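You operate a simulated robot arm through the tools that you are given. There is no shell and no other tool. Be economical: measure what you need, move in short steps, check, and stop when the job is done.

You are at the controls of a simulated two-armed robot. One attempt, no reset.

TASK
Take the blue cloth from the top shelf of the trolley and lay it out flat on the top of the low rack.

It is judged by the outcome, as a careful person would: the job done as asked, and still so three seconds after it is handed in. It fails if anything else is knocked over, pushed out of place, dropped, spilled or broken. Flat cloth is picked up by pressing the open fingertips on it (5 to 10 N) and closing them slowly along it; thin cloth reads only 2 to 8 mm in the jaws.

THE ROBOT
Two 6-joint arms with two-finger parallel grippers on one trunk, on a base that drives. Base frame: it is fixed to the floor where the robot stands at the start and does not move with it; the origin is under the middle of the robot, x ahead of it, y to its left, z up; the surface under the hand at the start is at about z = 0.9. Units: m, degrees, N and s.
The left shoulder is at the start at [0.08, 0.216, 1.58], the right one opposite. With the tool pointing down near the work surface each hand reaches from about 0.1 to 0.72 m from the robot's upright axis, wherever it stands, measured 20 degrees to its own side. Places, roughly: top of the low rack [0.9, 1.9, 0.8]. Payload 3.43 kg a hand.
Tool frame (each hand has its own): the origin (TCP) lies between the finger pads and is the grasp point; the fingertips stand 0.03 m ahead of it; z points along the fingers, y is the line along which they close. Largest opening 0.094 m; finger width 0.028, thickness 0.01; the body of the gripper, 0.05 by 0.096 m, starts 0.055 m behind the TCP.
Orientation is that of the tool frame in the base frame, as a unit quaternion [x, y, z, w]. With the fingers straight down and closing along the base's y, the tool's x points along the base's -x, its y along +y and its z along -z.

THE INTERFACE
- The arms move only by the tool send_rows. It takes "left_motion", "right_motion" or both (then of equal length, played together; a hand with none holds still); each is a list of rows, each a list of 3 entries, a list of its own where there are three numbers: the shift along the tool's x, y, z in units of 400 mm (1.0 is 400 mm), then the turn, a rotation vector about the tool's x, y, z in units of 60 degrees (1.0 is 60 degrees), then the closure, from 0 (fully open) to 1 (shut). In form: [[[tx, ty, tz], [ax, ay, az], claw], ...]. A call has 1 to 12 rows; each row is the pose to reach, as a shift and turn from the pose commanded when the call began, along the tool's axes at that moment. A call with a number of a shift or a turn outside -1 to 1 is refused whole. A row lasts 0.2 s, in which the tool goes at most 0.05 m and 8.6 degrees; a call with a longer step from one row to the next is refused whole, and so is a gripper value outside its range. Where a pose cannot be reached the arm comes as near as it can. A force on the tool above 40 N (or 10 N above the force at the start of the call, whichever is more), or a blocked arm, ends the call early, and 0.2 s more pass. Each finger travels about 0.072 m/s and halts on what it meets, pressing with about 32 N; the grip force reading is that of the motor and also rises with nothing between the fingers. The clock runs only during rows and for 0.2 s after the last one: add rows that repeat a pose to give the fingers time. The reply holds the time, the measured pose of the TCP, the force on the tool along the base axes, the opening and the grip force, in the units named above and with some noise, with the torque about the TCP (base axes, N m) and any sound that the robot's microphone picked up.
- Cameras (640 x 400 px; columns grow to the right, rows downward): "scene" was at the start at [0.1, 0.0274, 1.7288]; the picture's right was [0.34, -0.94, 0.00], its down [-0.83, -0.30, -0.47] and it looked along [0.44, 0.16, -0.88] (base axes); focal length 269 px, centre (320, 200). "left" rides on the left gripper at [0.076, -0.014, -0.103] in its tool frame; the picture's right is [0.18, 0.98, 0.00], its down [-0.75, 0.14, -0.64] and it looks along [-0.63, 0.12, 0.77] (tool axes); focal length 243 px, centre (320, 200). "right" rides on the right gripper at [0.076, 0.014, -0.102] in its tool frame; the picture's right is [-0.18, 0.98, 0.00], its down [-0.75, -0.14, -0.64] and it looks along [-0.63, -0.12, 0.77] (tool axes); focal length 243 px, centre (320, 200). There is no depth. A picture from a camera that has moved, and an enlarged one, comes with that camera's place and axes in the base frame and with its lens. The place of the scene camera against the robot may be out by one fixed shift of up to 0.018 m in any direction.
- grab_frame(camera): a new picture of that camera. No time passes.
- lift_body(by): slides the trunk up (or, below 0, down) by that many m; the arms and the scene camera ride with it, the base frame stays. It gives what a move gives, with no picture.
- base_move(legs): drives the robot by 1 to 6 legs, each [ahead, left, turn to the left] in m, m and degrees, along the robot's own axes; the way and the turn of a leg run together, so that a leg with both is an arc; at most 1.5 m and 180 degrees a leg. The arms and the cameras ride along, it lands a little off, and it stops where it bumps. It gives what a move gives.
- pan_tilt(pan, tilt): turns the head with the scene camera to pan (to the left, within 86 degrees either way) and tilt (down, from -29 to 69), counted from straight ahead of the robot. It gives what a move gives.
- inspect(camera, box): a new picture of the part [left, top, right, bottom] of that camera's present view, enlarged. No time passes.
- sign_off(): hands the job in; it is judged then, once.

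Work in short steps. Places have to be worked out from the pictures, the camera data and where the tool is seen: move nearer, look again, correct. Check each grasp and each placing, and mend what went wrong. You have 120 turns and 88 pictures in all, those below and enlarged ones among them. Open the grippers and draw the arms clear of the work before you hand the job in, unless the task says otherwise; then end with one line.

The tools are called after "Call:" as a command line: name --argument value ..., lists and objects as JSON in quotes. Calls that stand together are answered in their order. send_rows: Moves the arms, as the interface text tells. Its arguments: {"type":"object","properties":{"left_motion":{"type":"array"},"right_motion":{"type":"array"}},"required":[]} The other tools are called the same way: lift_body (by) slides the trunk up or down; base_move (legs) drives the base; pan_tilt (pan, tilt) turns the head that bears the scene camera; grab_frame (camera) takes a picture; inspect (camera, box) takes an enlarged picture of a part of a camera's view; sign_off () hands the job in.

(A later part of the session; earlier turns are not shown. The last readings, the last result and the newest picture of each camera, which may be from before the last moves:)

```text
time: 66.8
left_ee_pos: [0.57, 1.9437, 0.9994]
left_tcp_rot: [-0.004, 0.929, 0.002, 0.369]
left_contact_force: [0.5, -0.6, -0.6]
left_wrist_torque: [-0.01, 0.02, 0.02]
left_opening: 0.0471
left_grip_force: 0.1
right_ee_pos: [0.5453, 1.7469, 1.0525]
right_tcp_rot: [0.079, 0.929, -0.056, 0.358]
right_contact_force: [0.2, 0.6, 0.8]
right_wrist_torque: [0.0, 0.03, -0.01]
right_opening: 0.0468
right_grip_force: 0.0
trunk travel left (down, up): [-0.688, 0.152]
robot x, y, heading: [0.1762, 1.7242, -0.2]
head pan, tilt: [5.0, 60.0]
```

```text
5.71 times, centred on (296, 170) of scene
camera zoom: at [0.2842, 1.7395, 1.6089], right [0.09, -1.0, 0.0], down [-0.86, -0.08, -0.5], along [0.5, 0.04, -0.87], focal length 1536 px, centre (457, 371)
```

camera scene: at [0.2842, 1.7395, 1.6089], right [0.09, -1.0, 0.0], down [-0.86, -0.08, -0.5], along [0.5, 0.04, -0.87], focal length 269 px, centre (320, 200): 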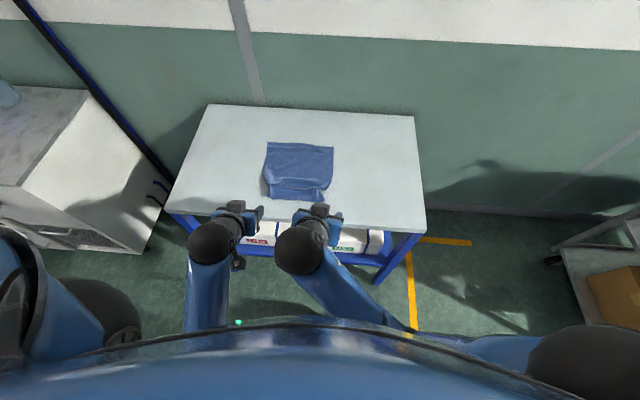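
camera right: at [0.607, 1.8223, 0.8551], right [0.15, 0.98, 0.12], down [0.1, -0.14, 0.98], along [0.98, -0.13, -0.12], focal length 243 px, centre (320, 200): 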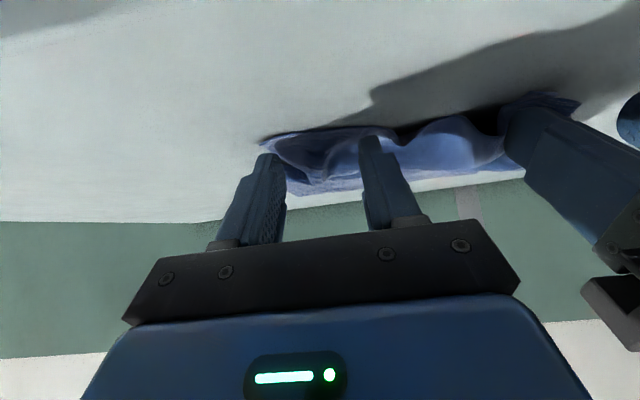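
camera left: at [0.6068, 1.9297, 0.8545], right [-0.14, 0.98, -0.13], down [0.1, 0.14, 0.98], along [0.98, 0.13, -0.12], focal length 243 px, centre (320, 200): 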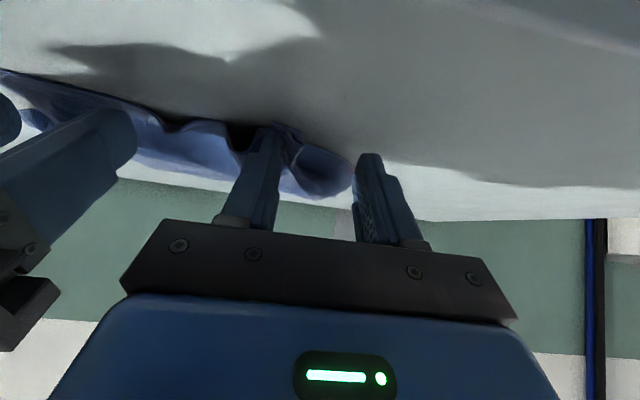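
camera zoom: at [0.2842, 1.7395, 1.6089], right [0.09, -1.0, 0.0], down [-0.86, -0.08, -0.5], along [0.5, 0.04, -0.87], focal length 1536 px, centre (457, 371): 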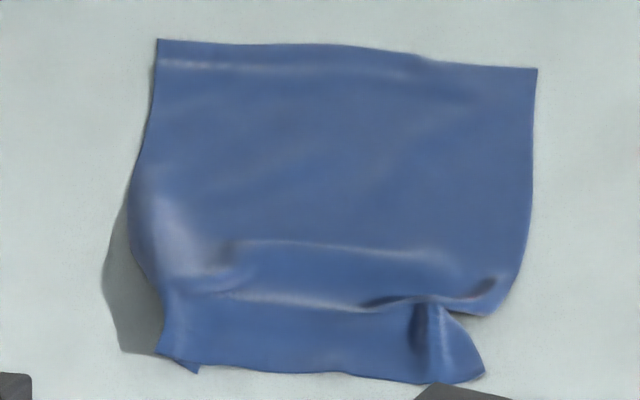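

The far part is flat. The near strip is gathered to about 0.20 m wide instead of 0.26, with the near edge at x 0.747. I'll close the fingers, set both hands vertical above the near corners, and later press and drag the corners outward and back.

Call:
send_rows --right_motion '[[[-0.0626, 0.041, 0.09], [0, 0, 0], 0.7], [[-0.1252, 0.082, 0.18], [0, 0, 0], 1], [[-0.1878, 0.123, 0.27], [0, 0, 0], 1], [[-0.2504, 0.164, 0.36], [0, 0, 0], 1], [[-0.313, 0.205, 0.45], [0, 0, 0], 1], [[-0.285, 0.207, 0.481], [-0.018, 0.117, -0.026], 1], [[-0.257, 0.209, 0.512], [-0.036, 0.233, -0.052], 1], [[-0.229, 0.211, 0.543], [-0.054, 0.35, -0.078], 1], [[-0.201, 0.213, 0.574], [-0.073, 0.467, -0.103], 1], [[-0.173, 0.215, 0.605], [-0.091, 0.583, -0.129], 1], [[-0.145, 0.2165, 0.635], [-0.109, 0.7, -0.155], 1], [[-0.145, 0.2165, 0.635], [-0.109, 0.7, -0.155], 1]]' --left_motion '[[[-0.0724, 0.003, 0.069], [0, 0, 0], 0.7], [[-0.1448, 0.006, 0.138], [0, 0, 0], 1], [[-0.2172, 0.009, 0.207], [0, 0, 0], 1], [[-0.2896, 0.012, 0.276], [0, 0, 0], 1], [[-0.362, 0.015, 0.345], [0, 0, 0], 1], [[-0.333, 0.015, 0.375], [0, 0.12, 0], 1], [[-0.305, 0.015, 0.405], [0, 0.24, 0], 1], [[-0.276, 0.015, 0.435], [0, 0.36, 0], 1], [[-0.247, 0.015, 0.466], [0, 0.48, 0], 1], [[-0.219, 0.015, 0.496], [0, 0.6, 0], 1], [[-0.19, 0.015, 0.526], [0, 0.724, 0], 1], [[-0.19, 0.015, 0.526], [0, 0.724, 0], 1]]'

Call:
grab_frame --camera "left"

Call:
grab_frame --camera "right"

```text
time: 69.5
left_ee_pos: [0.7664, 1.9523, 0.897]
left_tcp_rot: [-0.003, 1.0, 0.0, -0.001]
left_contact_force: [0.1, -0.5, 0.0]
left_wrist_torque: [-0.02, 0.0, 0.01]
left_opening: 0.0
left_grip_force: 31.4
right_ee_pos: [0.7682, 1.784, 0.9024]
right_tcp_rot: [0.001, 1.0, -0.001, 0.001]
right_contact_force: [0.0, 0.2, -0.3]
right_wrist_torque: [0.0, 0.01, -0.01]
right_opening: 0.0
right_grip_force: 31.8
trunk travel left (down, up): [-0.688, 0.152]
robot x, y, heading: [0.1748, 1.731, 0.2]
head pan, tilt: [5.0, 60.0]
```

```text
30 pictures are left
camera left: at [0.6912, 1.9362, 1.0009], right [-0.19, 0.98, 0.0], down [0.75, 0.15, 0.64], along [0.63, 0.12, -0.77], focal length 243 px, centre (320, 200)
```

left: 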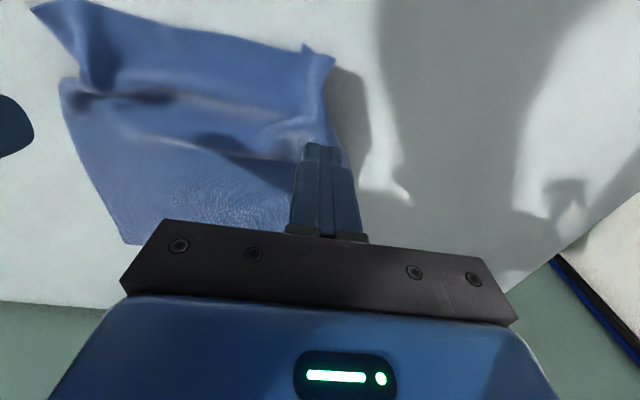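

```text
29 pictures are left
camera right: at [0.6926, 1.7989, 1.0043], right [0.19, 0.98, 0.0], down [0.75, -0.14, 0.64], along [0.63, -0.12, -0.76], focal length 243 px, centre (320, 200)
```

right: 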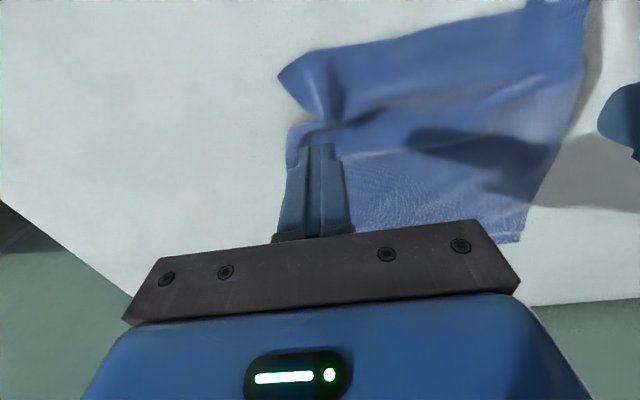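

The wrist views put the near corners at (0.724, 1.951) and (0.732, 1.758), and the far edge at about x 0.973. Flat, they should be near (0.697, 2.0) and (0.695, 1.745). I'll press a closed fingertip just inside each corner.

Call:
send_rows --right_motion '[[[0.03, -0.015, 0.07], [0, 0, 0], 1], [[0.058, -0.03, 0.14], [0, 0, 0], 1], [[0.058, -0.03, 0.165], [0, 0, 0], 1], [[0.058, -0.03, 0.176], [0, 0, 0], 1], [[0.058, -0.03, 0.18], [0, 0, 0], 1], [[0.058, -0.03, 0.18], [0, 0, 0], 1]]' --left_motion '[[[0.03, -0.018, 0.07], [0, 0, 0], 1], [[0.061, -0.036, 0.13], [0, 0, 0], 1], [[0.061, -0.036, 0.153], [0, 0, 0], 1], [[0.061, -0.036, 0.163], [0, 0, 0], 1], [[0.061, -0.036, 0.167], [0, 0, 0], 1], [[0.061, -0.036, 0.167], [0, 0, 0], 1]]'

```text
time: 70.8
left_ee_pos: [0.7418, 1.9357, 0.832]
left_tcp_rot: [-0.003, 1.0, 0.002, 0.002]
left_contact_force: [2.7, 1.2, 11.0]
left_wrist_torque: [0.05, 0.03, -0.03]
left_opening: 0.0
left_grip_force: 31.9
right_ee_pos: [0.7463, 1.7699, 0.8299]
right_tcp_rot: [0.001, 1.0, 0.0, 0.002]
right_contact_force: [0.6, 0.9, 10.1]
right_wrist_torque: [0.02, 0.07, -0.05]
right_opening: 0.0
right_grip_force: 32.1
trunk travel left (down, up): [-0.688, 0.152]
robot x, y, heading: [0.1762, 1.731, -0.1]
head pan, tilt: [5.0, 60.0]
```

Both tips press at about 10 N. I'll drag the corners outward and toward me.

Call:
send_rows --right_motion '[[[0.015, -0.006, 0], [0, 0, 0], 1], [[0.03, -0.013, 0], [0, 0, 0], 1], [[0.046, -0.019, 0], [0, 0, 0], 1], [[0.062, -0.025, 0], [0, 0, 0], 1], [[0.077, -0.032, 0], [0, 0, 0], 1], [[0.092, -0.038, 0], [0, 0, 0], 1], [[0.092, -0.038, 0], [0, 0, 0], 1]]' --left_motion '[[[0.011, 0.02, 0], [0, 0, 0], 1], [[0.023, 0.039, 0], [0, 0, 0], 1], [[0.034, 0.059, 0], [0, 0, 0], 1], [[0.045, 0.079, 0], [0, 0, 0], 1], [[0.057, 0.098, 0], [0, 0, 0], 1], [[0.068, 0.118, 0], [0, 0, 0], 1], [[0.068, 0.118, 0], [0, 0, 0], 1]]'

Call:
grab_frame --camera "left"

Call:
grab_frame --camera "right"

```text
time: 72.5
left_ee_pos: [0.7133, 1.9832, 0.8333]
left_tcp_rot: [-0.004, 1.0, 0.0, 0.001]
left_contact_force: [-0.3, -5.8, 10.8]
left_wrist_torque: [-0.24, -0.09, -0.03]
left_opening: 0.0002
left_grip_force: 32.3
right_ee_pos: [0.71, 1.756, 0.83]
right_tcp_rot: [0.001, 1.0, -0.001, 0.004]
right_contact_force: [6.3, 9.7, 22.0]
right_wrist_torque: [0.24, -0.02, -0.07]
right_opening: 0.0002
right_grip_force: 31.9
trunk travel left (down, up): [-0.688, 0.152]
robot x, y, heading: [0.1766, 1.7305, 0.1]
head pan, tilt: [5.0, 60.0]
```

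```text
28 pictures are left
camera left: at [0.6382, 1.9686, 0.9347], right [-0.19, 0.98, 0.0], down [0.75, 0.15, 0.64], along [0.63, 0.12, -0.77], focal length 243 px, centre (320, 200)
```

left: 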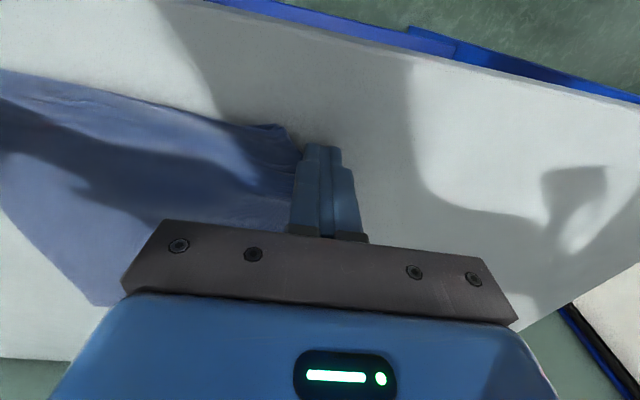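

```text
27 pictures are left
camera right: at [0.6318, 1.7724, 0.9334], right [0.19, 0.98, 0.0], down [0.75, -0.14, 0.65], along [0.64, -0.12, -0.76], focal length 243 px, centre (320, 200)
```

right: 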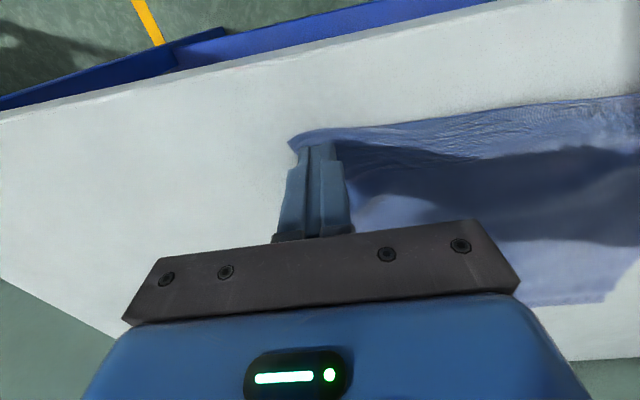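

The right corner followed, to about (0.698, 1.742). On the left the finger slid past the cloth's side. I'll lift both hands and look.

Call:
send_rows --right_motion '[[[0, 0, -0.04], [0, 0, 0], 1], [[0, -0.1, -0.14], [0, 0, 0], 1], [[0, -0.2, -0.2], [0, 0, 0], 1]]' --left_motion '[[[0, 0, -0.04], [0, 0, 0], 1], [[0, 0.04, -0.14], [0, 0, 0], 1], [[0, 0.08, -0.2], [0, 0, 0], 1]]'

Call:
grab_frame --camera "left"

Call:
inspect --camera "scene" --box '[220, 125, 364, 215]'

```text
refused: row 2 steps farther than a row can; nothing moved
```

```text
26 pictures are left
camera left: at [0.6382, 1.9686, 0.9347], right [-0.19, 0.98, 0.0], down [0.75, 0.15, 0.64], along [0.63, 0.12, -0.77], focal length 243 px, centre (320, 200)
```

left: 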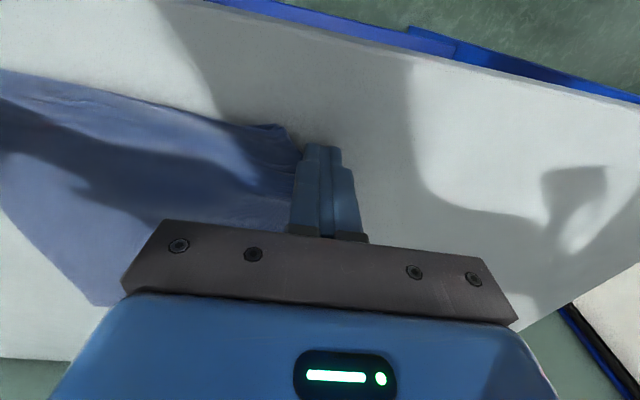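

```text
4.44 times, centred on (292, 170) of scene
camera zoom: at [0.2775, 1.7394, 1.6092], right [0.09, -1.0, 0.0], down [-0.86, -0.08, -0.5], along [0.5, 0.04, -0.86], focal length 1195 px, centre (444, 333)
```

zoom: 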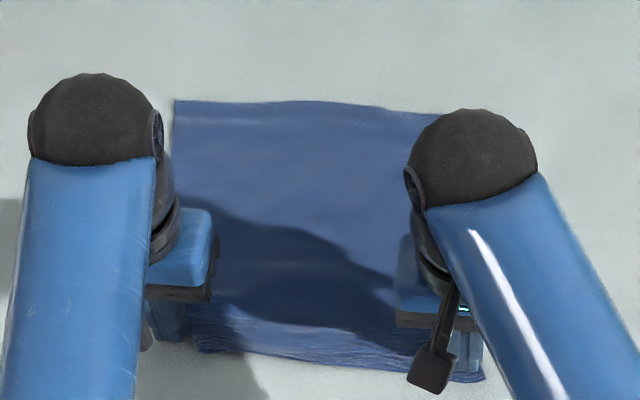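

Much flatter already. I'll keep the right tip pinning its corner, re-place the left tip inside the left corner, press a bit harder and drag it outward again.

Call:
send_rows --left_motion '[[[0, 0, -0.075], [0, 0, 0], 1], [[-0.015, -0.06, -0.075], [0, 0, 0], 1], [[-0.03, -0.115, -0.075], [0, 0, 0], 1], [[-0.03, -0.115, -0.02], [0, 0, 0], 1], [[-0.03, -0.115, 0.0], [0, 0, 0], 1], [[-0.03, -0.115, 0.007], [0, 0, 0], 1], [[-0.025, -0.095, 0.007], [0, 0, 0], 1], [[-0.02, -0.075, 0.007], [0, 0, 0], 1], [[-0.015, -0.055, 0.007], [0, 0, 0], 1], [[-0.01, -0.035, 0.007], [0, 0, 0], 1], [[-0.01, -0.03, 0.007], [0, 0, 0], 1]]'

Call:
grab_frame --camera "left"

```text
time: 74.8
left_ee_pos: [0.7174, 1.9692, 0.8332]
left_tcp_rot: [-0.002, 1.0, 0.0, 0.002]
left_contact_force: [0.4, -14.7, 21.6]
left_wrist_torque: [-0.3, 0.22, 0.16]
left_opening: 0.0
left_grip_force: 32.0
right_ee_pos: [0.7075, 1.7572, 0.8314]
right_tcp_rot: [0.0, 1.0, 0.0, 0.004]
right_contact_force: [3.5, 9.3, 20.3]
right_wrist_torque: [0.28, 0.0, -0.03]
right_opening: 0.0
right_grip_force: 31.9
trunk travel left (down, up): [-0.688, 0.152]
robot x, y, heading: [0.1792, 1.7288, -0.1]
head pan, tilt: [5.0, 60.0]
```

```text
24 pictures are left
camera left: at [0.6411, 1.9543, 0.9342], right [-0.19, 0.98, 0.0], down [0.75, 0.15, 0.65], along [0.63, 0.12, -0.76], focal length 243 px, centre (320, 200)
```

left: 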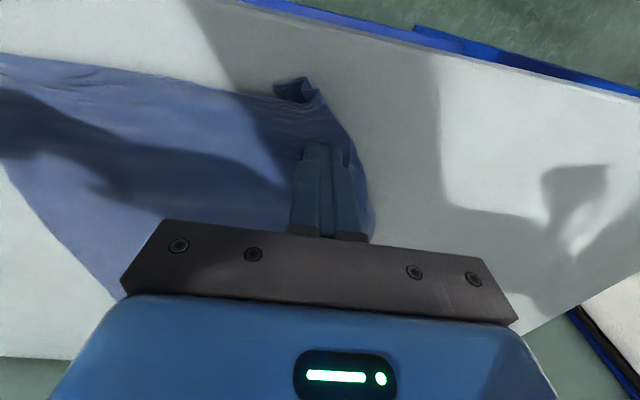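

The left side moved out, but its very tip is curled over. I'll lift both hands straight up to see the result.

Call:
send_rows --right_motion '[[[0, 0, -0.05], [0, 0, 0], 1], [[0, 0, -0.15], [0, 0, 0], 1], [[0, -0.1, -0.18], [0, 0, 0], 1], [[0, -0.2, -0.18], [0, 0, 0], 1]]' --left_motion '[[[0, 0, -0.05], [0, 0, 0], 1], [[0, 0, -0.15], [0, 0, 0], 1], [[0, 0.05, -0.18], [0, 0, 0], 1], [[0, 0.05, -0.18], [0, 0, 0], 1]]'

Call:
grab_frame --camera "left"

Call:
grab_frame --camera "right"

Call:
inspect --camera "scene" --box '[220, 125, 364, 215]'

```text
time: 75.8
left_ee_pos: [0.7215, 1.9903, 0.9001]
left_tcp_rot: [-0.003, 1.0, 0.0, 0.0]
left_contact_force: [1.0, -0.2, -0.6]
left_wrist_torque: [-0.03, -0.01, 0.0]
left_opening: 0.0
left_grip_force: 32.3
right_ee_pos: [0.7064, 1.6766, 0.9012]
right_tcp_rot: [0.001, 1.0, 0.0, 0.001]
right_contact_force: [-0.4, 0.3, -0.3]
right_wrist_torque: [0.03, 0.02, 0.0]
right_opening: 0.0002
right_grip_force: 31.8
trunk travel left (down, up): [-0.688, 0.152]
robot x, y, heading: [0.1754, 1.7251, 0.1]
head pan, tilt: [5.0, 60.0]
```

```text
23 pictures are left
camera left: at [0.6458, 1.9751, 1.0034], right [-0.19, 0.98, 0.0], down [0.75, 0.15, 0.64], along [0.63, 0.12, -0.77], focal length 243 px, centre (320, 200)
```

left: 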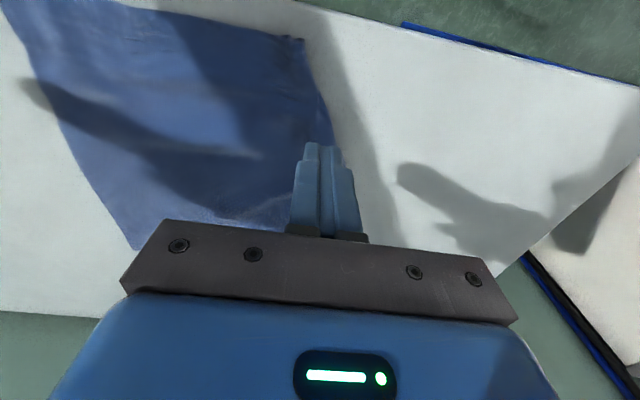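

```text
22 pictures are left
camera right: at [0.6313, 1.6923, 1.003], right [0.19, 0.98, 0.0], down [0.75, -0.14, 0.64], along [0.63, -0.12, -0.76], focal length 243 px, centre (320, 200)
```

right: 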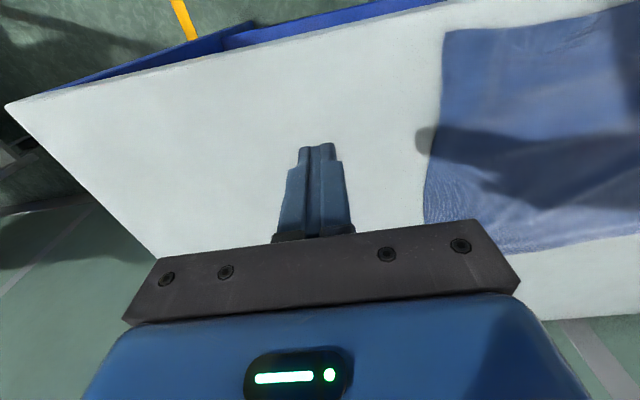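

```text
4.44 times, centred on (292, 170) of scene
camera zoom: at [0.282, 1.738, 1.6088], right [0.09, -1.0, 0.0], down [-0.86, -0.08, -0.5], along [0.5, 0.04, -0.87], focal length 1195 px, centre (444, 333)
```

zoom: 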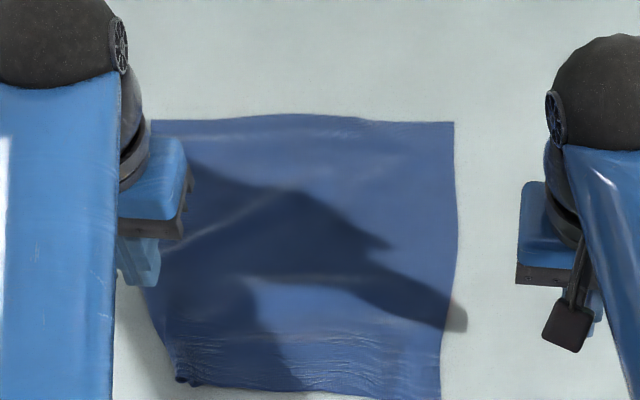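

Nearly flat. Only the near-left corner, at about (0.671, 1.967), is still drawn in and slightly curled. I'll press just inside it and drag it outward about 3 cm.

Call:
send_rows --left_motion '[[[0.037, -0.045, 0.05], [0, 0, 0], 1], [[0.074, -0.085, 0.1], [0, 0, 0], 1], [[0.074, -0.085, 0.15], [0, 0, 0], 1], [[0.074, -0.085, 0.17], [0, 0, 0], 1], [[0.074, -0.085, 0.178], [0, 0, 0], 1], [[0.073, -0.065, 0.178], [0, 0, 0], 1], [[0.072, -0.045, 0.178], [0, 0, 0], 1], [[0.071, -0.025, 0.178], [0, 0, 0], 1], [[0.07, -0.005, 0.178], [0, 0, 0], 1], [[0.07, -0.005, 0.178], [0, 0, 0], 1]]'

Call:
grab_frame --camera "left"

```text
time: 78.0
left_ee_pos: [0.6901, 1.9864, 0.8334]
left_tcp_rot: [-0.004, 1.0, 0.002, 0.002]
left_contact_force: [-0.2, -6.7, 32.6]
left_wrist_torque: [-0.05, 0.39, 0.07]
left_opening: 0.0003
left_grip_force: 32.6
right_ee_pos: [0.705, 1.6748, 0.9038]
right_tcp_rot: [0.001, 1.0, 0.0, 0.003]
right_contact_force: [-0.1, 0.1, -0.7]
right_wrist_torque: [0.0, -0.03, 0.03]
right_opening: 0.0001
right_grip_force: 32.1
trunk travel left (down, up): [-0.688, 0.152]
robot x, y, heading: [0.1736, 1.7256, 0.0]
head pan, tilt: [5.0, 60.0]
```

```text
20 pictures are left
camera left: at [0.6136, 1.9716, 0.9347], right [-0.19, 0.98, 0.0], down [0.75, 0.14, 0.65], along [0.63, 0.12, -0.76], focal length 243 px, centre (320, 200)
```

left: 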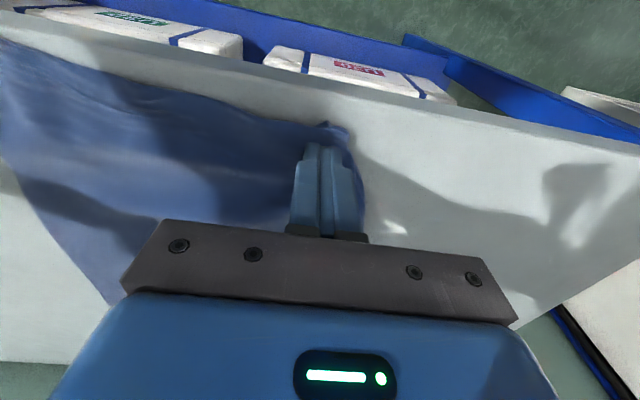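

The corner came along with the fingertip. I'll lift the left hand clear to the side and check.

Call:
send_rows --left_motion '[[[0, 0, -0.05], [0, 0, 0], 1], [[0, 0, -0.15], [0, 0, 0], 1], [[0, 0.09, -0.2], [0, 0, 0], 1], [[0, 0.2, -0.2], [0, 0, 0], 1], [[0, 0.2, -0.2], [0, 0, 0], 1]]'

Call:
grab_frame --camera "left"

Call:
inspect --camera "scene" --box '[220, 125, 364, 215]'

```text
time: 79.2
left_ee_pos: [0.6921, 2.07, 0.9099]
left_tcp_rot: [-0.003, 1.0, 0.001, 0.0]
left_contact_force: [0.3, 0.9, 0.1]
left_wrist_torque: [0.01, 0.02, -0.02]
left_opening: 0.0
left_grip_force: 31.7
right_ee_pos: [0.7068, 1.6769, 0.9014]
right_tcp_rot: [0.0, 1.0, 0.001, 0.002]
right_contact_force: [-0.1, -0.6, 0.1]
right_wrist_torque: [0.05, -0.02, 0.01]
right_opening: 0.0
right_grip_force: 31.6
trunk travel left (down, up): [-0.688, 0.152]
robot x, y, heading: [0.1734, 1.7302, -0.1]
head pan, tilt: [5.0, 60.0]
```

```text
19 pictures are left
camera left: at [0.6155, 2.0543, 1.013], right [-0.19, 0.98, 0.0], down [0.75, 0.15, 0.64], along [0.63, 0.12, -0.77], focal length 243 px, centre (320, 200)
```

left: 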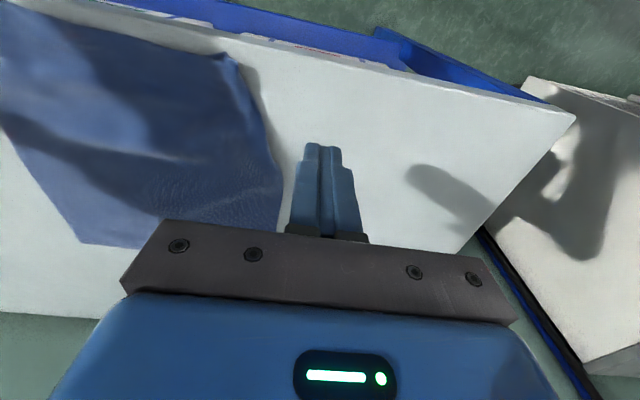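

```text
4.44 times, centred on (292, 170) of scene
camera zoom: at [0.2806, 1.7385, 1.6089], right [0.09, -1.0, 0.0], down [-0.86, -0.08, -0.5], along [0.5, 0.04, -0.87], focal length 1195 px, centre (444, 333)
```

zoom: 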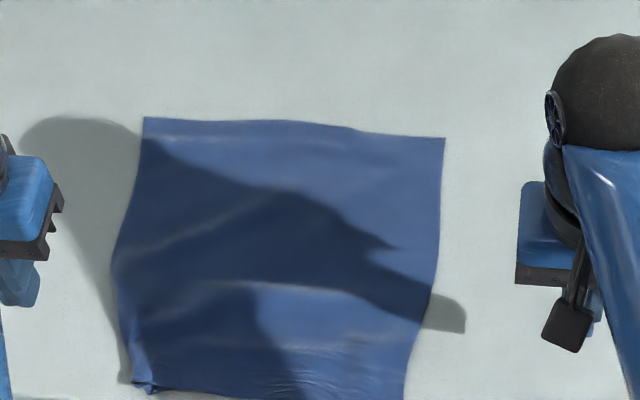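

The cloth is spread full width now. I'll check its near edge against the rack's front edge and the left corner.

Call:
inspect --camera "scene" --box '[228, 175, 340, 245]'

Call:
inspect --camera "left" --box '[0, 0, 320, 200]'

```text
5.71 times, centred on (284, 210) of scene
camera zoom: at [0.2806, 1.7385, 1.6089], right [0.09, -1.0, 0.0], down [-0.86, -0.08, -0.5], along [0.5, 0.04, -0.87], focal length 1536 px, centre (526, 143)
```

zoom: 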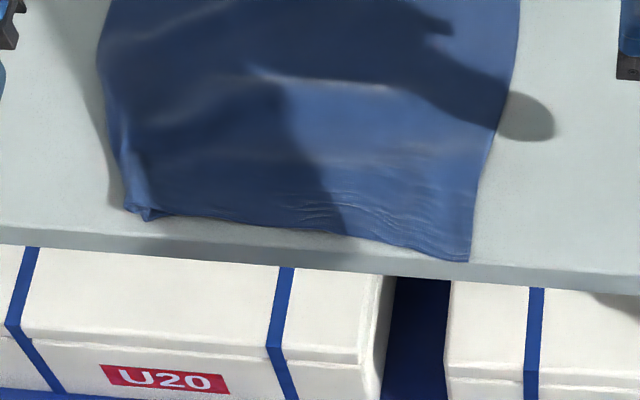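

```text
2.00 times, centred on (160, 100) of left
camera zoom: at [0.6155, 2.0543, 1.013], right [-0.19, 0.98, 0.0], down [0.75, 0.15, 0.64], along [0.63, 0.12, -0.77], focal length 485 px, centre (640, 400)
```

zoom: 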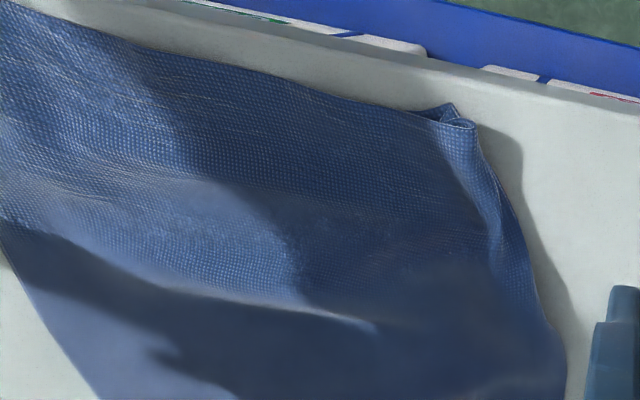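

Everything lies on the rack top. The near-left corner still has a small rolled ridge, so I'll take a tighter look.

Call:
inspect --camera "left" --box '[180, 30, 308, 110]'

Call:
inspect --camera "scene" --box '[238, 175, 286, 220]'

```text
5.00 times, centred on (244, 70) of left
camera zoom: at [0.6155, 2.0543, 1.013], right [-0.19, 0.98, 0.0], down [0.75, 0.15, 0.64], along [0.63, 0.12, -0.77], focal length 1213 px, centre (700, 850)
```

zoom: 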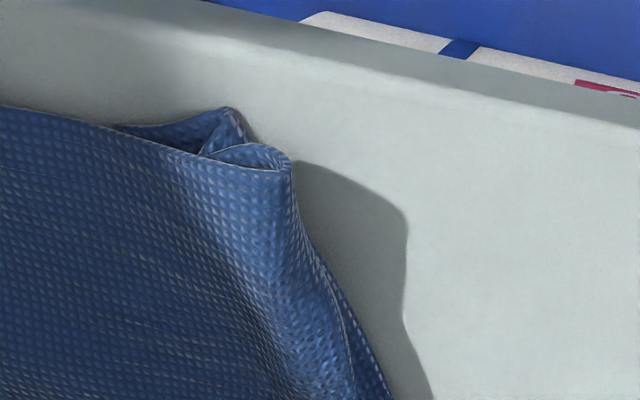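

```text
8.89 times, centred on (262, 198) of scene
camera zoom: at [0.2806, 1.7385, 1.6089], right [0.09, -1.0, 0.0], down [-0.86, -0.08, -0.5], along [0.5, 0.04, -0.87], focal length 2390 px, centre (836, 222)
```

zoom: 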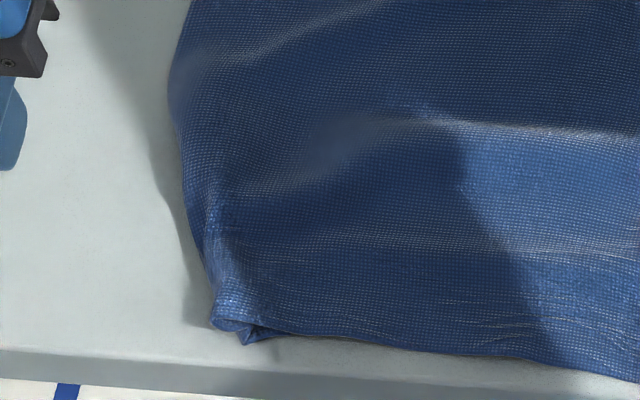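

The very corner is tucked under by about 2–3 cm. I'll pinch the left side edge about 6 cm up from it, lift so that the corner drops free, then lower it with the corner trailing outward.

Call:
send_rows --left_motion '[[[-0.035, -0.07, 0.03], [0, 0, 0], 0.7], [[-0.07, -0.145, 0.06], [0, 0, 0], 0.5], [[-0.07, -0.145, 0.14], [0, 0, 0], 0.5], [[-0.07, -0.145, 0.18], [0, 0, 0], 0.5], [[-0.07, -0.145, 0.192], [0, 0, 0], 0.5], [[-0.07, -0.145, 0.195], [0, 0, 0], 0.5], [[-0.07, -0.145, 0.195], [0, 0, 0], 0.5]]'

Call:
grab_frame --camera "left"

```text
time: 80.8
left_ee_pos: [0.719, 2.0103, 0.8326]
left_tcp_rot: [-0.004, 1.0, 0.001, 0.0]
left_contact_force: [0.4, -0.5, -0.6]
left_wrist_torque: [0.01, 0.02, 0.02]
left_opening: 0.0468
left_grip_force: 0.0
right_ee_pos: [0.7061, 1.678, 0.9007]
right_tcp_rot: [0.001, 1.0, -0.001, 0.001]
right_contact_force: [0.3, -0.5, 0.5]
right_wrist_torque: [0.04, 0.0, 0.0]
right_opening: 0.0
right_grip_force: 32.0
trunk travel left (down, up): [-0.688, 0.152]
robot x, y, heading: [0.1731, 1.7301, 0.2]
head pan, tilt: [5.0, 60.0]
```

```text
13 pictures are left
camera left: at [0.6433, 1.9964, 0.9343], right [-0.19, 0.98, 0.0], down [0.75, 0.15, 0.64], along [0.63, 0.12, -0.77], focal length 243 px, centre (320, 200)
```

left: 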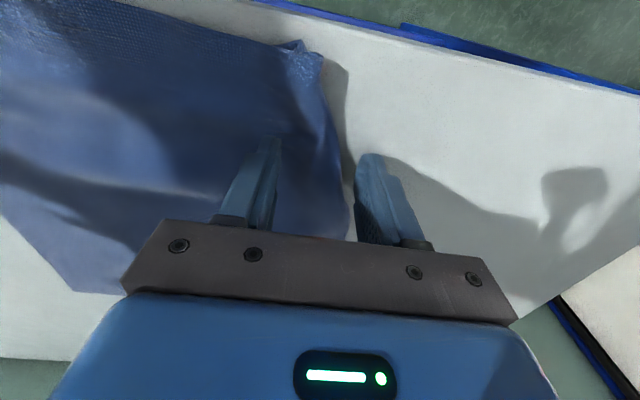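

The fingers straddle the left side edge nicely. I'll press slightly, close slowly, then lift 7 cm.

Call:
send_rows --left_motion '[[[0, 0, 0.004], [0, 0, 0], 0.5], [[0, 0, 0.006], [0, 0, 0], 0.56], [[0, 0, 0.006], [0, 0, 0], 0.62], [[0, 0, 0.006], [0, 0, 0], 0.68], [[0, 0, 0.006], [0, 0, 0], 0.74], [[0, 0, 0.006], [0, 0, 0], 0.8], [[0, 0, 0.006], [0, 0, 0], 0.86], [[0, 0, 0.006], [0, 0, 0], 0.92], [[0, 0, 0.004], [0, 0, 0], 1.0], [[0, 0, 0.002], [0, 0, 0], 1.0], [[0, 0, 0.0], [0, 0, 0], 1.0]]'

```text
time: 83.2
left_ee_pos: [0.7191, 2.0117, 0.8308]
left_tcp_rot: [-0.003, 1.0, 0.0, -0.001]
left_contact_force: [-0.5, 0.3, 4.2]
left_wrist_torque: [0.01, 0.02, -0.01]
left_opening: 0.003
left_grip_force: 32.3
right_ee_pos: [0.706, 1.678, 0.9005]
right_tcp_rot: [0.001, 1.0, 0.0, 0.003]
right_contact_force: [-0.4, 0.7, 0.7]
right_wrist_torque: [0.0, 0.01, -0.04]
right_opening: 0.0
right_grip_force: 32.2
trunk travel left (down, up): [-0.688, 0.152]
robot x, y, heading: [0.1756, 1.7289, -0.2]
head pan, tilt: [5.0, 60.0]
```

It's gripped at 3 mm. I'll lift about 7 cm and look at the corner.

Call:
send_rows --left_motion '[[[0, 0, -0.05], [0, 0, 0], 1], [[0, 0.0, -0.1], [0, 0, 0], 1], [[0, 0.0, -0.15], [0, 0, 0], 1], [[0, 0.0, -0.18], [0, 0, 0], 1], [[0, 0, -0.18], [0, 0, 0], 1]]'

Call:
grab_frame --camera "left"

```text
time: 84.5
left_ee_pos: [0.7185, 2.0119, 0.9049]
left_tcp_rot: [-0.004, 1.0, 0.0, 0.0]
left_contact_force: [0.4, 0.5, -0.6]
left_wrist_torque: [-0.01, 0.01, -0.01]
left_opening: 0.0028
left_grip_force: 31.8
right_ee_pos: [0.7078, 1.678, 0.9017]
right_tcp_rot: [0.001, 1.0, -0.001, 0.002]
right_contact_force: [0.1, -0.2, -0.4]
right_wrist_torque: [0.03, 0.0, 0.0]
right_opening: 0.0
right_grip_force: 32.0
trunk travel left (down, up): [-0.688, 0.152]
robot x, y, heading: [0.1763, 1.7267, -0.1]
head pan, tilt: [5.0, 60.0]
```

```text
12 pictures are left
camera left: at [0.6432, 1.9962, 1.0072], right [-0.19, 0.98, 0.0], down [0.75, 0.15, 0.64], along [0.63, 0.12, -0.77], focal length 243 px, centre (320, 200)
```

left: 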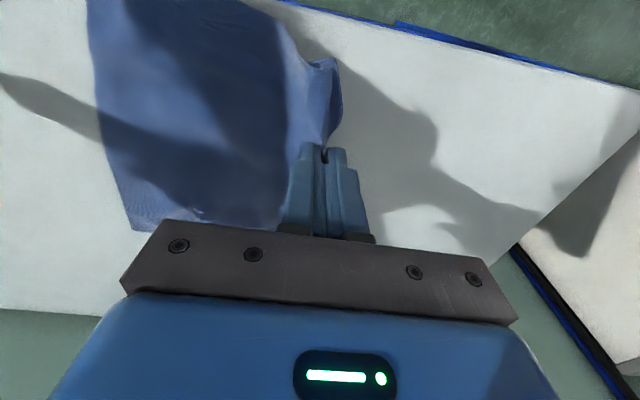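

The corner has sprung free. I'll lower it slightly outward and away from the rack's front edge, open, and lift off.

Call:
send_rows --left_motion '[[[-0.005, 0.01, 0.05], [0, 0, 0], 1], [[-0.012, 0.015, 0.1], [0, 0, 0], 1], [[-0.02, 0.015, 0.15], [0, 0, 0], 1], [[-0.025, 0.015, 0.175], [0, 0, 0], 1], [[-0.025, 0.015, 0.18], [0, 0, 0], 0.9], [[-0.025, 0.015, 0.18], [0, 0, 0], 0.75], [[-0.025, 0.015, 0.18], [0, 0, 0], 0.6], [[-0.025, 0.015, 0.18], [0, 0, 0], 0.5], [[-0.025, 0.015, 0.13], [0, 0, 0], 0.5], [[-0.025, 0.015, 0.05], [0, 0, 0], 0.5], [[-0.025, 0.05, 0.0], [0, 0, 0], 0.5], [[-0.025, 0.12, 0.0], [0, 0, 0], 0.7]]'

Call:
grab_frame --camera "left"

Call:
inspect --camera "scene" --box '[220, 130, 364, 220]'

```text
time: 87.0
left_ee_pos: [0.7293, 2.0614, 0.903]
left_tcp_rot: [-0.004, 1.0, 0.0, 0.0]
left_contact_force: [0.3, -0.9, -0.2]
left_wrist_torque: [0.04, -0.03, -0.04]
left_opening: 0.0281
left_grip_force: 0.1
right_ee_pos: [0.7074, 1.6795, 0.9006]
right_tcp_rot: [0.001, 1.0, -0.002, 0.002]
right_contact_force: [0.3, 0.4, -0.8]
right_wrist_torque: [-0.02, -0.05, -0.01]
right_opening: 0.0002
right_grip_force: 31.8
trunk travel left (down, up): [-0.688, 0.152]
robot x, y, heading: [0.1775, 1.7293, 0.1]
head pan, tilt: [5.0, 60.0]
```

```text
11 pictures are left
camera left: at [0.6532, 2.0447, 1.0057], right [-0.19, 0.98, 0.0], down [0.75, 0.15, 0.64], along [0.63, 0.12, -0.77], focal length 243 px, centre (320, 200)
```

left: 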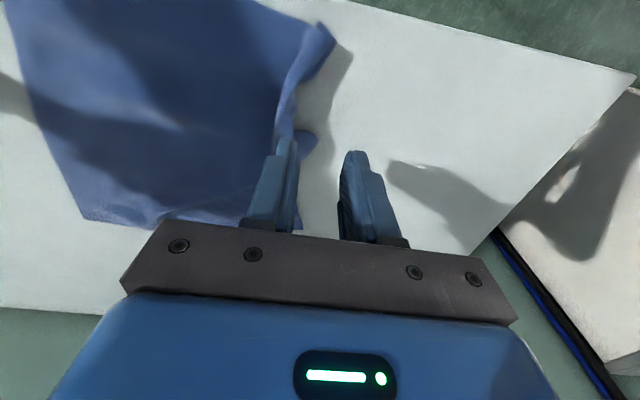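

```text
4.44 times, centred on (292, 175) of scene
camera zoom: at [0.2813, 1.7409, 1.6089], right [0.09, -1.0, 0.0], down [-0.86, -0.08, -0.5], along [0.5, 0.04, -0.87], focal length 1195 px, centre (444, 311)
```

zoom: 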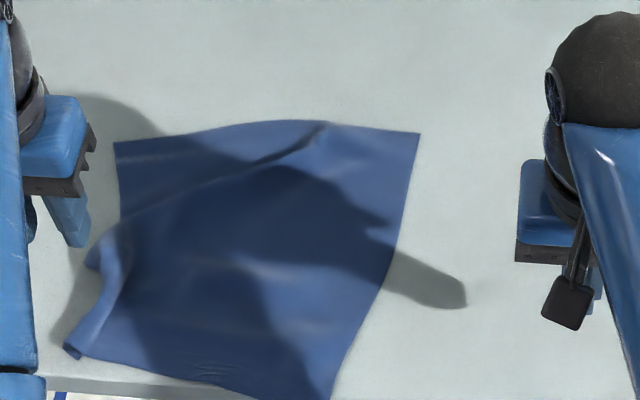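

The corner is free, but the lift shifted the whole cloth somewhat toward me and to the left. I'll check the near edge against the rack's front.

Call:
inspect --camera "scene" --box '[216, 150, 344, 230]'

```text
5.00 times, centred on (280, 190) of scene
camera zoom: at [0.2813, 1.7409, 1.6089], right [0.09, -1.0, 0.0], down [-0.86, -0.08, -0.5], along [0.5, 0.04, -0.87], focal length 1344 px, centre (520, 250)
```

zoom: 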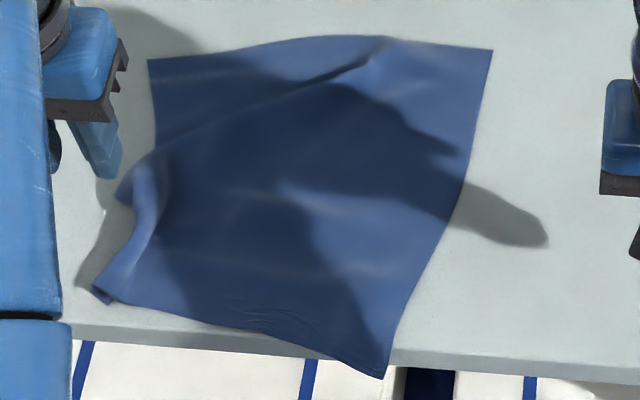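

The near-right corner now overhangs the rack's front edge by 1–2 cm, and the cloth is turned about 10°. I'll move the base ahead so both hands can press near the far corners and drag the whole cloth forward, which also trails it flat.

Call:
base_move --legs '[[0.135, 0, 0]]'

Call:
grab_frame --camera "scene"

```text
time: 88.4
left_ee_pos: [0.8611, 2.0591, 0.9043]
left_tcp_rot: [-0.006, 1.0, 0.0, 0.0]
left_contact_force: [0.1, -0.7, -0.2]
left_wrist_torque: [0.01, -0.05, -0.02]
left_opening: 0.0281
left_grip_force: 0.0
right_ee_pos: [0.8401, 1.6794, 0.9019]
right_tcp_rot: [0.0, 1.0, -0.001, 0.002]
right_contact_force: [-0.4, -0.4, 0.4]
right_wrist_torque: [0.0, 0.0, 0.01]
right_opening: 0.0002
right_grip_force: 31.5
trunk travel left (down, up): [-0.688, 0.152]
robot x, y, heading: [0.3097, 1.7299, 0.1]
head pan, tilt: [5.0, 60.0]
```

```text
8 pictures are left
camera scene: at [0.4125, 1.74, 1.6092], right [0.09, -1.0, 0.0], down [-0.86, -0.08, -0.5], along [0.5, 0.04, -0.86], focal length 269 px, centre (320, 200)
```

scene: 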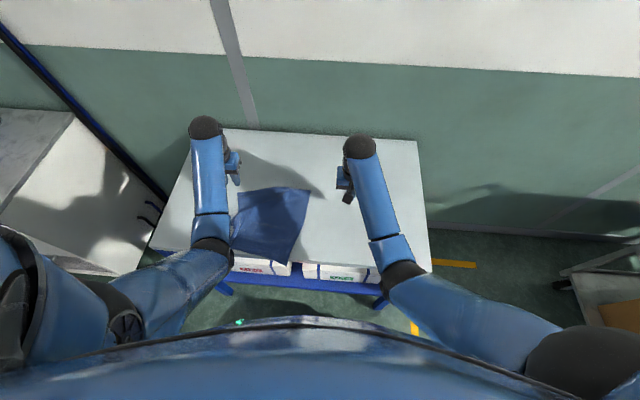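

The far corners are at about (0.87, 2.06) and (0.907, 1.813). I'll put closed fingertips about 3 cm inside each and press down.

Call:
send_rows --right_motion '[[[-0.02, 0.1, 0], [0, 0, 0], 1], [[-0.045, 0.2, 0], [0, 0, 0], 1], [[-0.065, 0.3, 0.02], [0, 0, 0], 1], [[-0.0875, 0.4, 0.04], [0, 0, 0], 1], [[-0.0875, 0.4, 0.12], [0, 0, 0], 1], [[-0.0875, 0.4, 0.165], [0, 0, 0], 1], [[-0.0875, 0.4, 0.178], [0, 0, 0], 1], [[-0.0875, 0.4, 0.181], [0, 0, 0], 1], [[-0.0875, 0.4, 0.181], [0, 0, 0], 1]]' --left_motion '[[[0.02, -0.02, 0], [0, 0, 0], 1], [[0.04, -0.04, 0], [0, 0, 0], 1], [[0.0525, -0.06, 0.02], [0, 0, 0], 1], [[0.0525, -0.0725, 0.04], [0, 0, 0], 1], [[0.0525, -0.0725, 0.12], [0, 0, 0], 1], [[0.0525, -0.0725, 0.165], [0, 0, 0], 1], [[0.0525, -0.0725, 0.178], [0, 0, 0], 1], [[0.0525, -0.0725, 0.184], [0, 0, 0], 1], [[0.0525, -0.0725, 0.184], [0, 0, 0], 1]]'

```text
time: 90.4
left_ee_pos: [0.8425, 2.0299, 0.831]
left_tcp_rot: [-0.004, 1.0, 0.001, 0.001]
left_contact_force: [0.5, 0.1, 3.3]
left_wrist_torque: [0.01, -0.03, -0.03]
left_opening: 0.0
left_grip_force: 32.1
right_ee_pos: [0.8772, 1.8382, 0.831]
right_tcp_rot: [0.0, 1.0, 0.001, 0.004]
right_contact_force: [4.0, 0.1, 18.1]
right_wrist_torque: [-0.06, 0.02, 0.02]
right_opening: 0.0
right_grip_force: 32.1
trunk travel left (down, up): [-0.688, 0.152]
robot x, y, heading: [0.3095, 1.73, 0.1]
head pan, tilt: [5.0, 60.0]
```

The right tip presses at 18 N and the left only at 3 N. I'll press the left a bit more, then drag both forward, the left farther to undo the turn.

Call:
send_rows --right_motion '[[[0, 0, 0], [0, 0, 0], 1], [[0, 0, 0], [0, 0, 0], 1], [[-0.018, 0, 0], [0, 0, 0], 1], [[-0.036, 0, 0], [0, 0, 0], 1], [[-0.054, 0, 0], [0, 0, 0], 1], [[-0.072, 0, 0], [0, 0, 0], 1], [[-0.09, 0, 0], [0, 0, 0], 1], [[-0.108, 0, 0], [0, 0, 0], 1], [[-0.126, 0, 0], [0, 0, 0], 1], [[-0.14, 0, 0], [0, 0, 0], 1], [[-0.14, 0, 0], [0, 0, 0], 1]]' --left_motion '[[[0, 0, 0.004], [0, 0, 0], 1], [[0, 0, 0.008], [0, 0, 0], 1], [[-0.028, 0, 0.008], [0, 0, 0], 1], [[-0.056, 0, 0.008], [0, 0, 0], 1], [[-0.084, 0, 0.008], [0, 0, 0], 1], [[-0.112, 0, 0.008], [0, 0, 0], 1], [[-0.14, 0, 0.008], [0, 0, 0], 1], [[-0.168, 0, 0.008], [0, 0, 0], 1], [[-0.196, 0, 0.008], [0, 0, 0], 1], [[-0.222, 0, 0.008], [0, 0, 0], 1], [[-0.222, 0, 0.008], [0, 0, 0], 1]]'

Call:
inspect --camera "scene" --box '[180, 120, 372, 270]'

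```text
time: 91.8
left_ee_pos: [0.8887, 2.032, 0.8321]
left_tcp_rot: [-0.004, 1.0, 0.002, 0.005]
left_contact_force: [-4.7, -0.8, 23.2]
left_wrist_torque: [-0.02, 0.37, 0.02]
left_opening: 0.0
left_grip_force: 32.0
right_ee_pos: [0.8983, 1.8347, 0.8308]
right_tcp_rot: [0.001, 1.0, 0.0, 0.003]
right_contact_force: [-0.7, -0.4, 2.1]
right_wrist_torque: [-0.03, -0.01, 0.0]
right_opening: 0.0
right_grip_force: 32.1
right hand out of reach, approached as far as the arm can: row 6, 7
trunk travel left (down, up): [-0.688, 0.152]
robot x, y, heading: [0.3102, 1.7288, 0.2]
head pan, tilt: [5.0, 60.0]
stopped in row 7 (left hand): the force on the tool passed its limit at 40 N (the readings are from after the stop); the commanded pose is now the measured one
```

```text
2.67 times, centred on (276, 195) of scene
camera zoom: at [0.4137, 1.7384, 1.6087], right [0.09, -1.0, 0.0], down [-0.86, -0.08, -0.5], along [0.5, 0.05, -0.87], focal length 717 px, centre (437, 213)
```

zoom: 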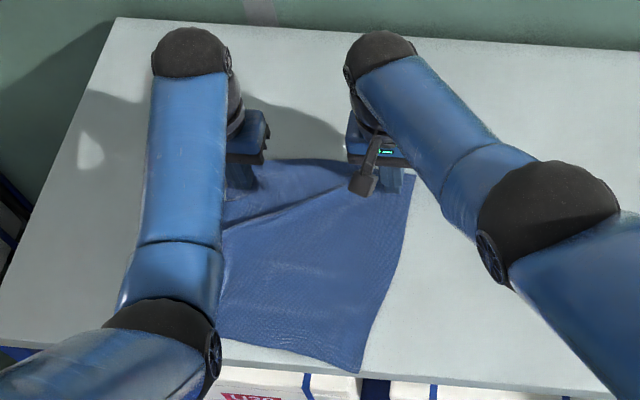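

The right hand ran out of reach there, so the cloth moved only 2–4 cm. I'll lift both hands and shift the base 15 cm to the left, where both hands reach farther forward.

Call:
send_rows --right_motion '[[[0, 0, -0.05], [0, 0, 0], 1], [[0, 0, -0.12], [0, 0, 0], 1], [[0, 0, -0.16], [0, 0, 0], 1]]' --left_motion '[[[0, 0, -0.05], [0, 0, 0], 1], [[0, 0, -0.12], [0, 0, 0], 1], [[0, 0, -0.16], [0, 0, 0], 1]]'

Call:
base_move --legs '[[0.02, 0.15, 0]]'

```text
time: 92.6
left_ee_pos: [0.8873, 2.0322, 0.8924]
left_tcp_rot: [-0.004, 1.0, 0.001, 0.001]
left_contact_force: [-0.2, -0.1, 0.3]
left_wrist_torque: [-0.03, 0.0, 0.03]
left_opening: 0.0001
left_grip_force: 32.2
right_ee_pos: [0.8992, 1.8359, 0.8955]
right_tcp_rot: [-0.001, 1.0, -0.001, 0.001]
right_contact_force: [-0.7, 0.5, 0.9]
right_wrist_torque: [0.03, 0.01, -0.02]
right_opening: 0.0
right_grip_force: 32.3
trunk travel left (down, up): [-0.688, 0.152]
robot x, y, heading: [0.3076, 1.7285, 0.3]
head pan, tilt: [5.0, 60.0]
```

```text
time: 94.0
left_ee_pos: [0.9062, 2.1788, 0.8932]
left_tcp_rot: [-0.004, 1.0, 0.002, 0.002]
left_contact_force: [0.5, -0.4, 0.5]
left_wrist_torque: [0.03, 0.0, -0.02]
left_opening: 0.0003
left_grip_force: 31.8
right_ee_pos: [0.918, 1.9826, 0.8951]
right_tcp_rot: [0.0, 1.0, 0.001, 0.002]
right_contact_force: [0.6, -0.1, 0.4]
right_wrist_torque: [0.03, -0.01, -0.03]
right_opening: 0.0002
right_grip_force: 32.0
trunk travel left (down, up): [-0.688, 0.152]
robot x, y, heading: [0.3271, 1.8773, 0.0]
head pan, tilt: [5.0, 60.0]
```

Now both hands go back over the same spots near the far corners and press.

Call:
send_rows --right_motion '[[[0.015, -0.1, 0], [0, 0, 0], 1], [[0.03, -0.2, 0], [0, 0, 0], 1], [[0.045, -0.3, 0], [0, 0, 0], 1], [[0.0575, -0.377, 0.03], [0, 0, 0], 1], [[0.0575, -0.377, 0.11], [0, 0, 0], 1], [[0.0575, -0.377, 0.15], [0, 0, 0], 1], [[0.0575, -0.377, 0.161], [0, 0, 0], 1], [[0.0575, -0.377, 0.164], [0, 0, 0], 1], [[0.0575, -0.377, 0.164], [0, 0, 0], 1]]' --left_motion '[[[0.015, -0.1, 0], [0, 0, 0], 1], [[0.03, -0.2, 0], [0, 0, 0], 1], [[0.045, -0.3, 0], [0, 0, 0], 1], [[0.053, -0.372, 0.03], [0, 0, 0], 1], [[0.053, -0.372, 0.11], [0, 0, 0], 1], [[0.053, -0.372, 0.145], [0, 0, 0], 1], [[0.053, -0.372, 0.155], [0, 0, 0], 1], [[0.053, -0.372, 0.159], [0, 0, 0], 1], [[0.053, -0.372, 0.159], [0, 0, 0], 1]]'

```text
time: 96.0
left_ee_pos: [0.887, 2.0315, 0.8318]
left_tcp_rot: [-0.004, 1.0, 0.001, 0.004]
left_contact_force: [-0.5, 2.3, 18.1]
left_wrist_torque: [0.1, 0.14, 0.0]
left_opening: 0.0002
left_grip_force: 31.9
right_ee_pos: [0.8944, 1.8334, 0.8302]
right_tcp_rot: [0.0, 1.0, -0.002, 0.003]
right_contact_force: [0.5, -0.2, 3.8]
right_wrist_torque: [0.0, -0.04, -0.01]
right_opening: 0.0
right_grip_force: 32.4
trunk travel left (down, up): [-0.688, 0.152]
robot x, y, heading: [0.3297, 1.8728, 0.1]
head pan, tilt: [5.0, 60.0]
```

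I'll balance the pressure and drag both forward about 5 cm.

Call:
send_rows --right_motion '[[[0, 0, 0.006], [0, 0, 0], 1], [[-0.016, 0, 0.006], [0, 0, 0], 1], [[-0.032, 0, 0.006], [0, 0, 0], 1], [[-0.048, 0, 0.006], [0, 0, 0], 1], [[-0.064, 0, 0.006], [0, 0, 0], 1], [[-0.08, 0, 0.006], [0, 0, 0], 1], [[-0.096, 0, 0.006], [0, 0, 0], 1], [[-0.112, 0, 0.006], [0, 0, 0], 1], [[-0.128, 0, 0.006], [0, 0, 0], 1], [[-0.128, 0, 0.006], [0, 0, 0], 1]]' --left_motion '[[[0, 0, -0.004], [0, 0, 0], 1], [[-0.018, 0, -0.004], [0, 0, 0], 1], [[-0.036, 0, -0.004], [0, 0, 0], 1], [[-0.054, 0, -0.004], [0, 0, 0], 1], [[-0.072, 0, -0.004], [0, 0, 0], 1], [[-0.09, 0, -0.004], [0, 0, 0], 1], [[-0.108, 0, -0.004], [0, 0, 0], 1], [[-0.126, 0, -0.004], [0, 0, 0], 1], [[-0.144, 0, -0.004], [0, 0, 0], 1], [[-0.144, 0, -0.004], [0, 0, 0], 1]]'

Call:
inspect --camera "scene" --box '[220, 130, 412, 250]'

```text
time: 98.2
left_ee_pos: [0.9417, 2.0318, 0.8337]
left_tcp_rot: [-0.005, 1.0, 0.001, 0.004]
left_contact_force: [0.2, 0.3, 0.4]
left_wrist_torque: [0.01, 0.0, 0.01]
left_opening: 0.0001
left_grip_force: 31.9
right_ee_pos: [0.9458, 1.8329, 0.8317]
right_tcp_rot: [-0.001, 1.0, -0.002, 0.006]
right_contact_force: [-5.6, 0.2, 36.9]
right_wrist_torque: [-0.1, 0.46, -0.04]
right_opening: 0.0002
right_grip_force: 32.5
trunk travel left (down, up): [-0.688, 0.152]
robot x, y, heading: [0.332, 1.8771, 0.4]
head pan, tilt: [5.0, 60.0]
```

```text
3.33 times, centred on (316, 190) of scene
camera zoom: at [0.4278, 1.888, 1.6094], right [0.09, -1.0, 0.0], down [-0.86, -0.08, -0.5], along [0.5, 0.04, -0.86], focal length 896 px, centre (333, 233)
```

zoom: 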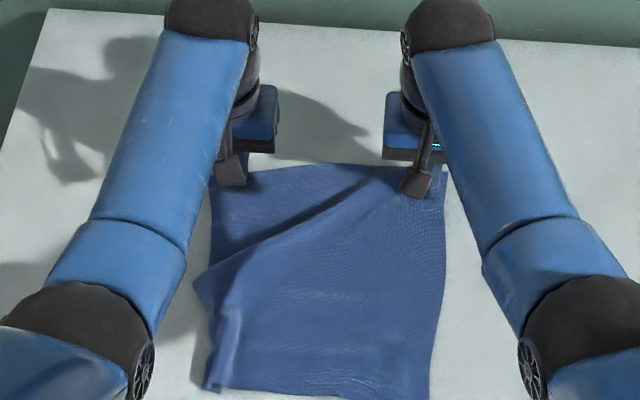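

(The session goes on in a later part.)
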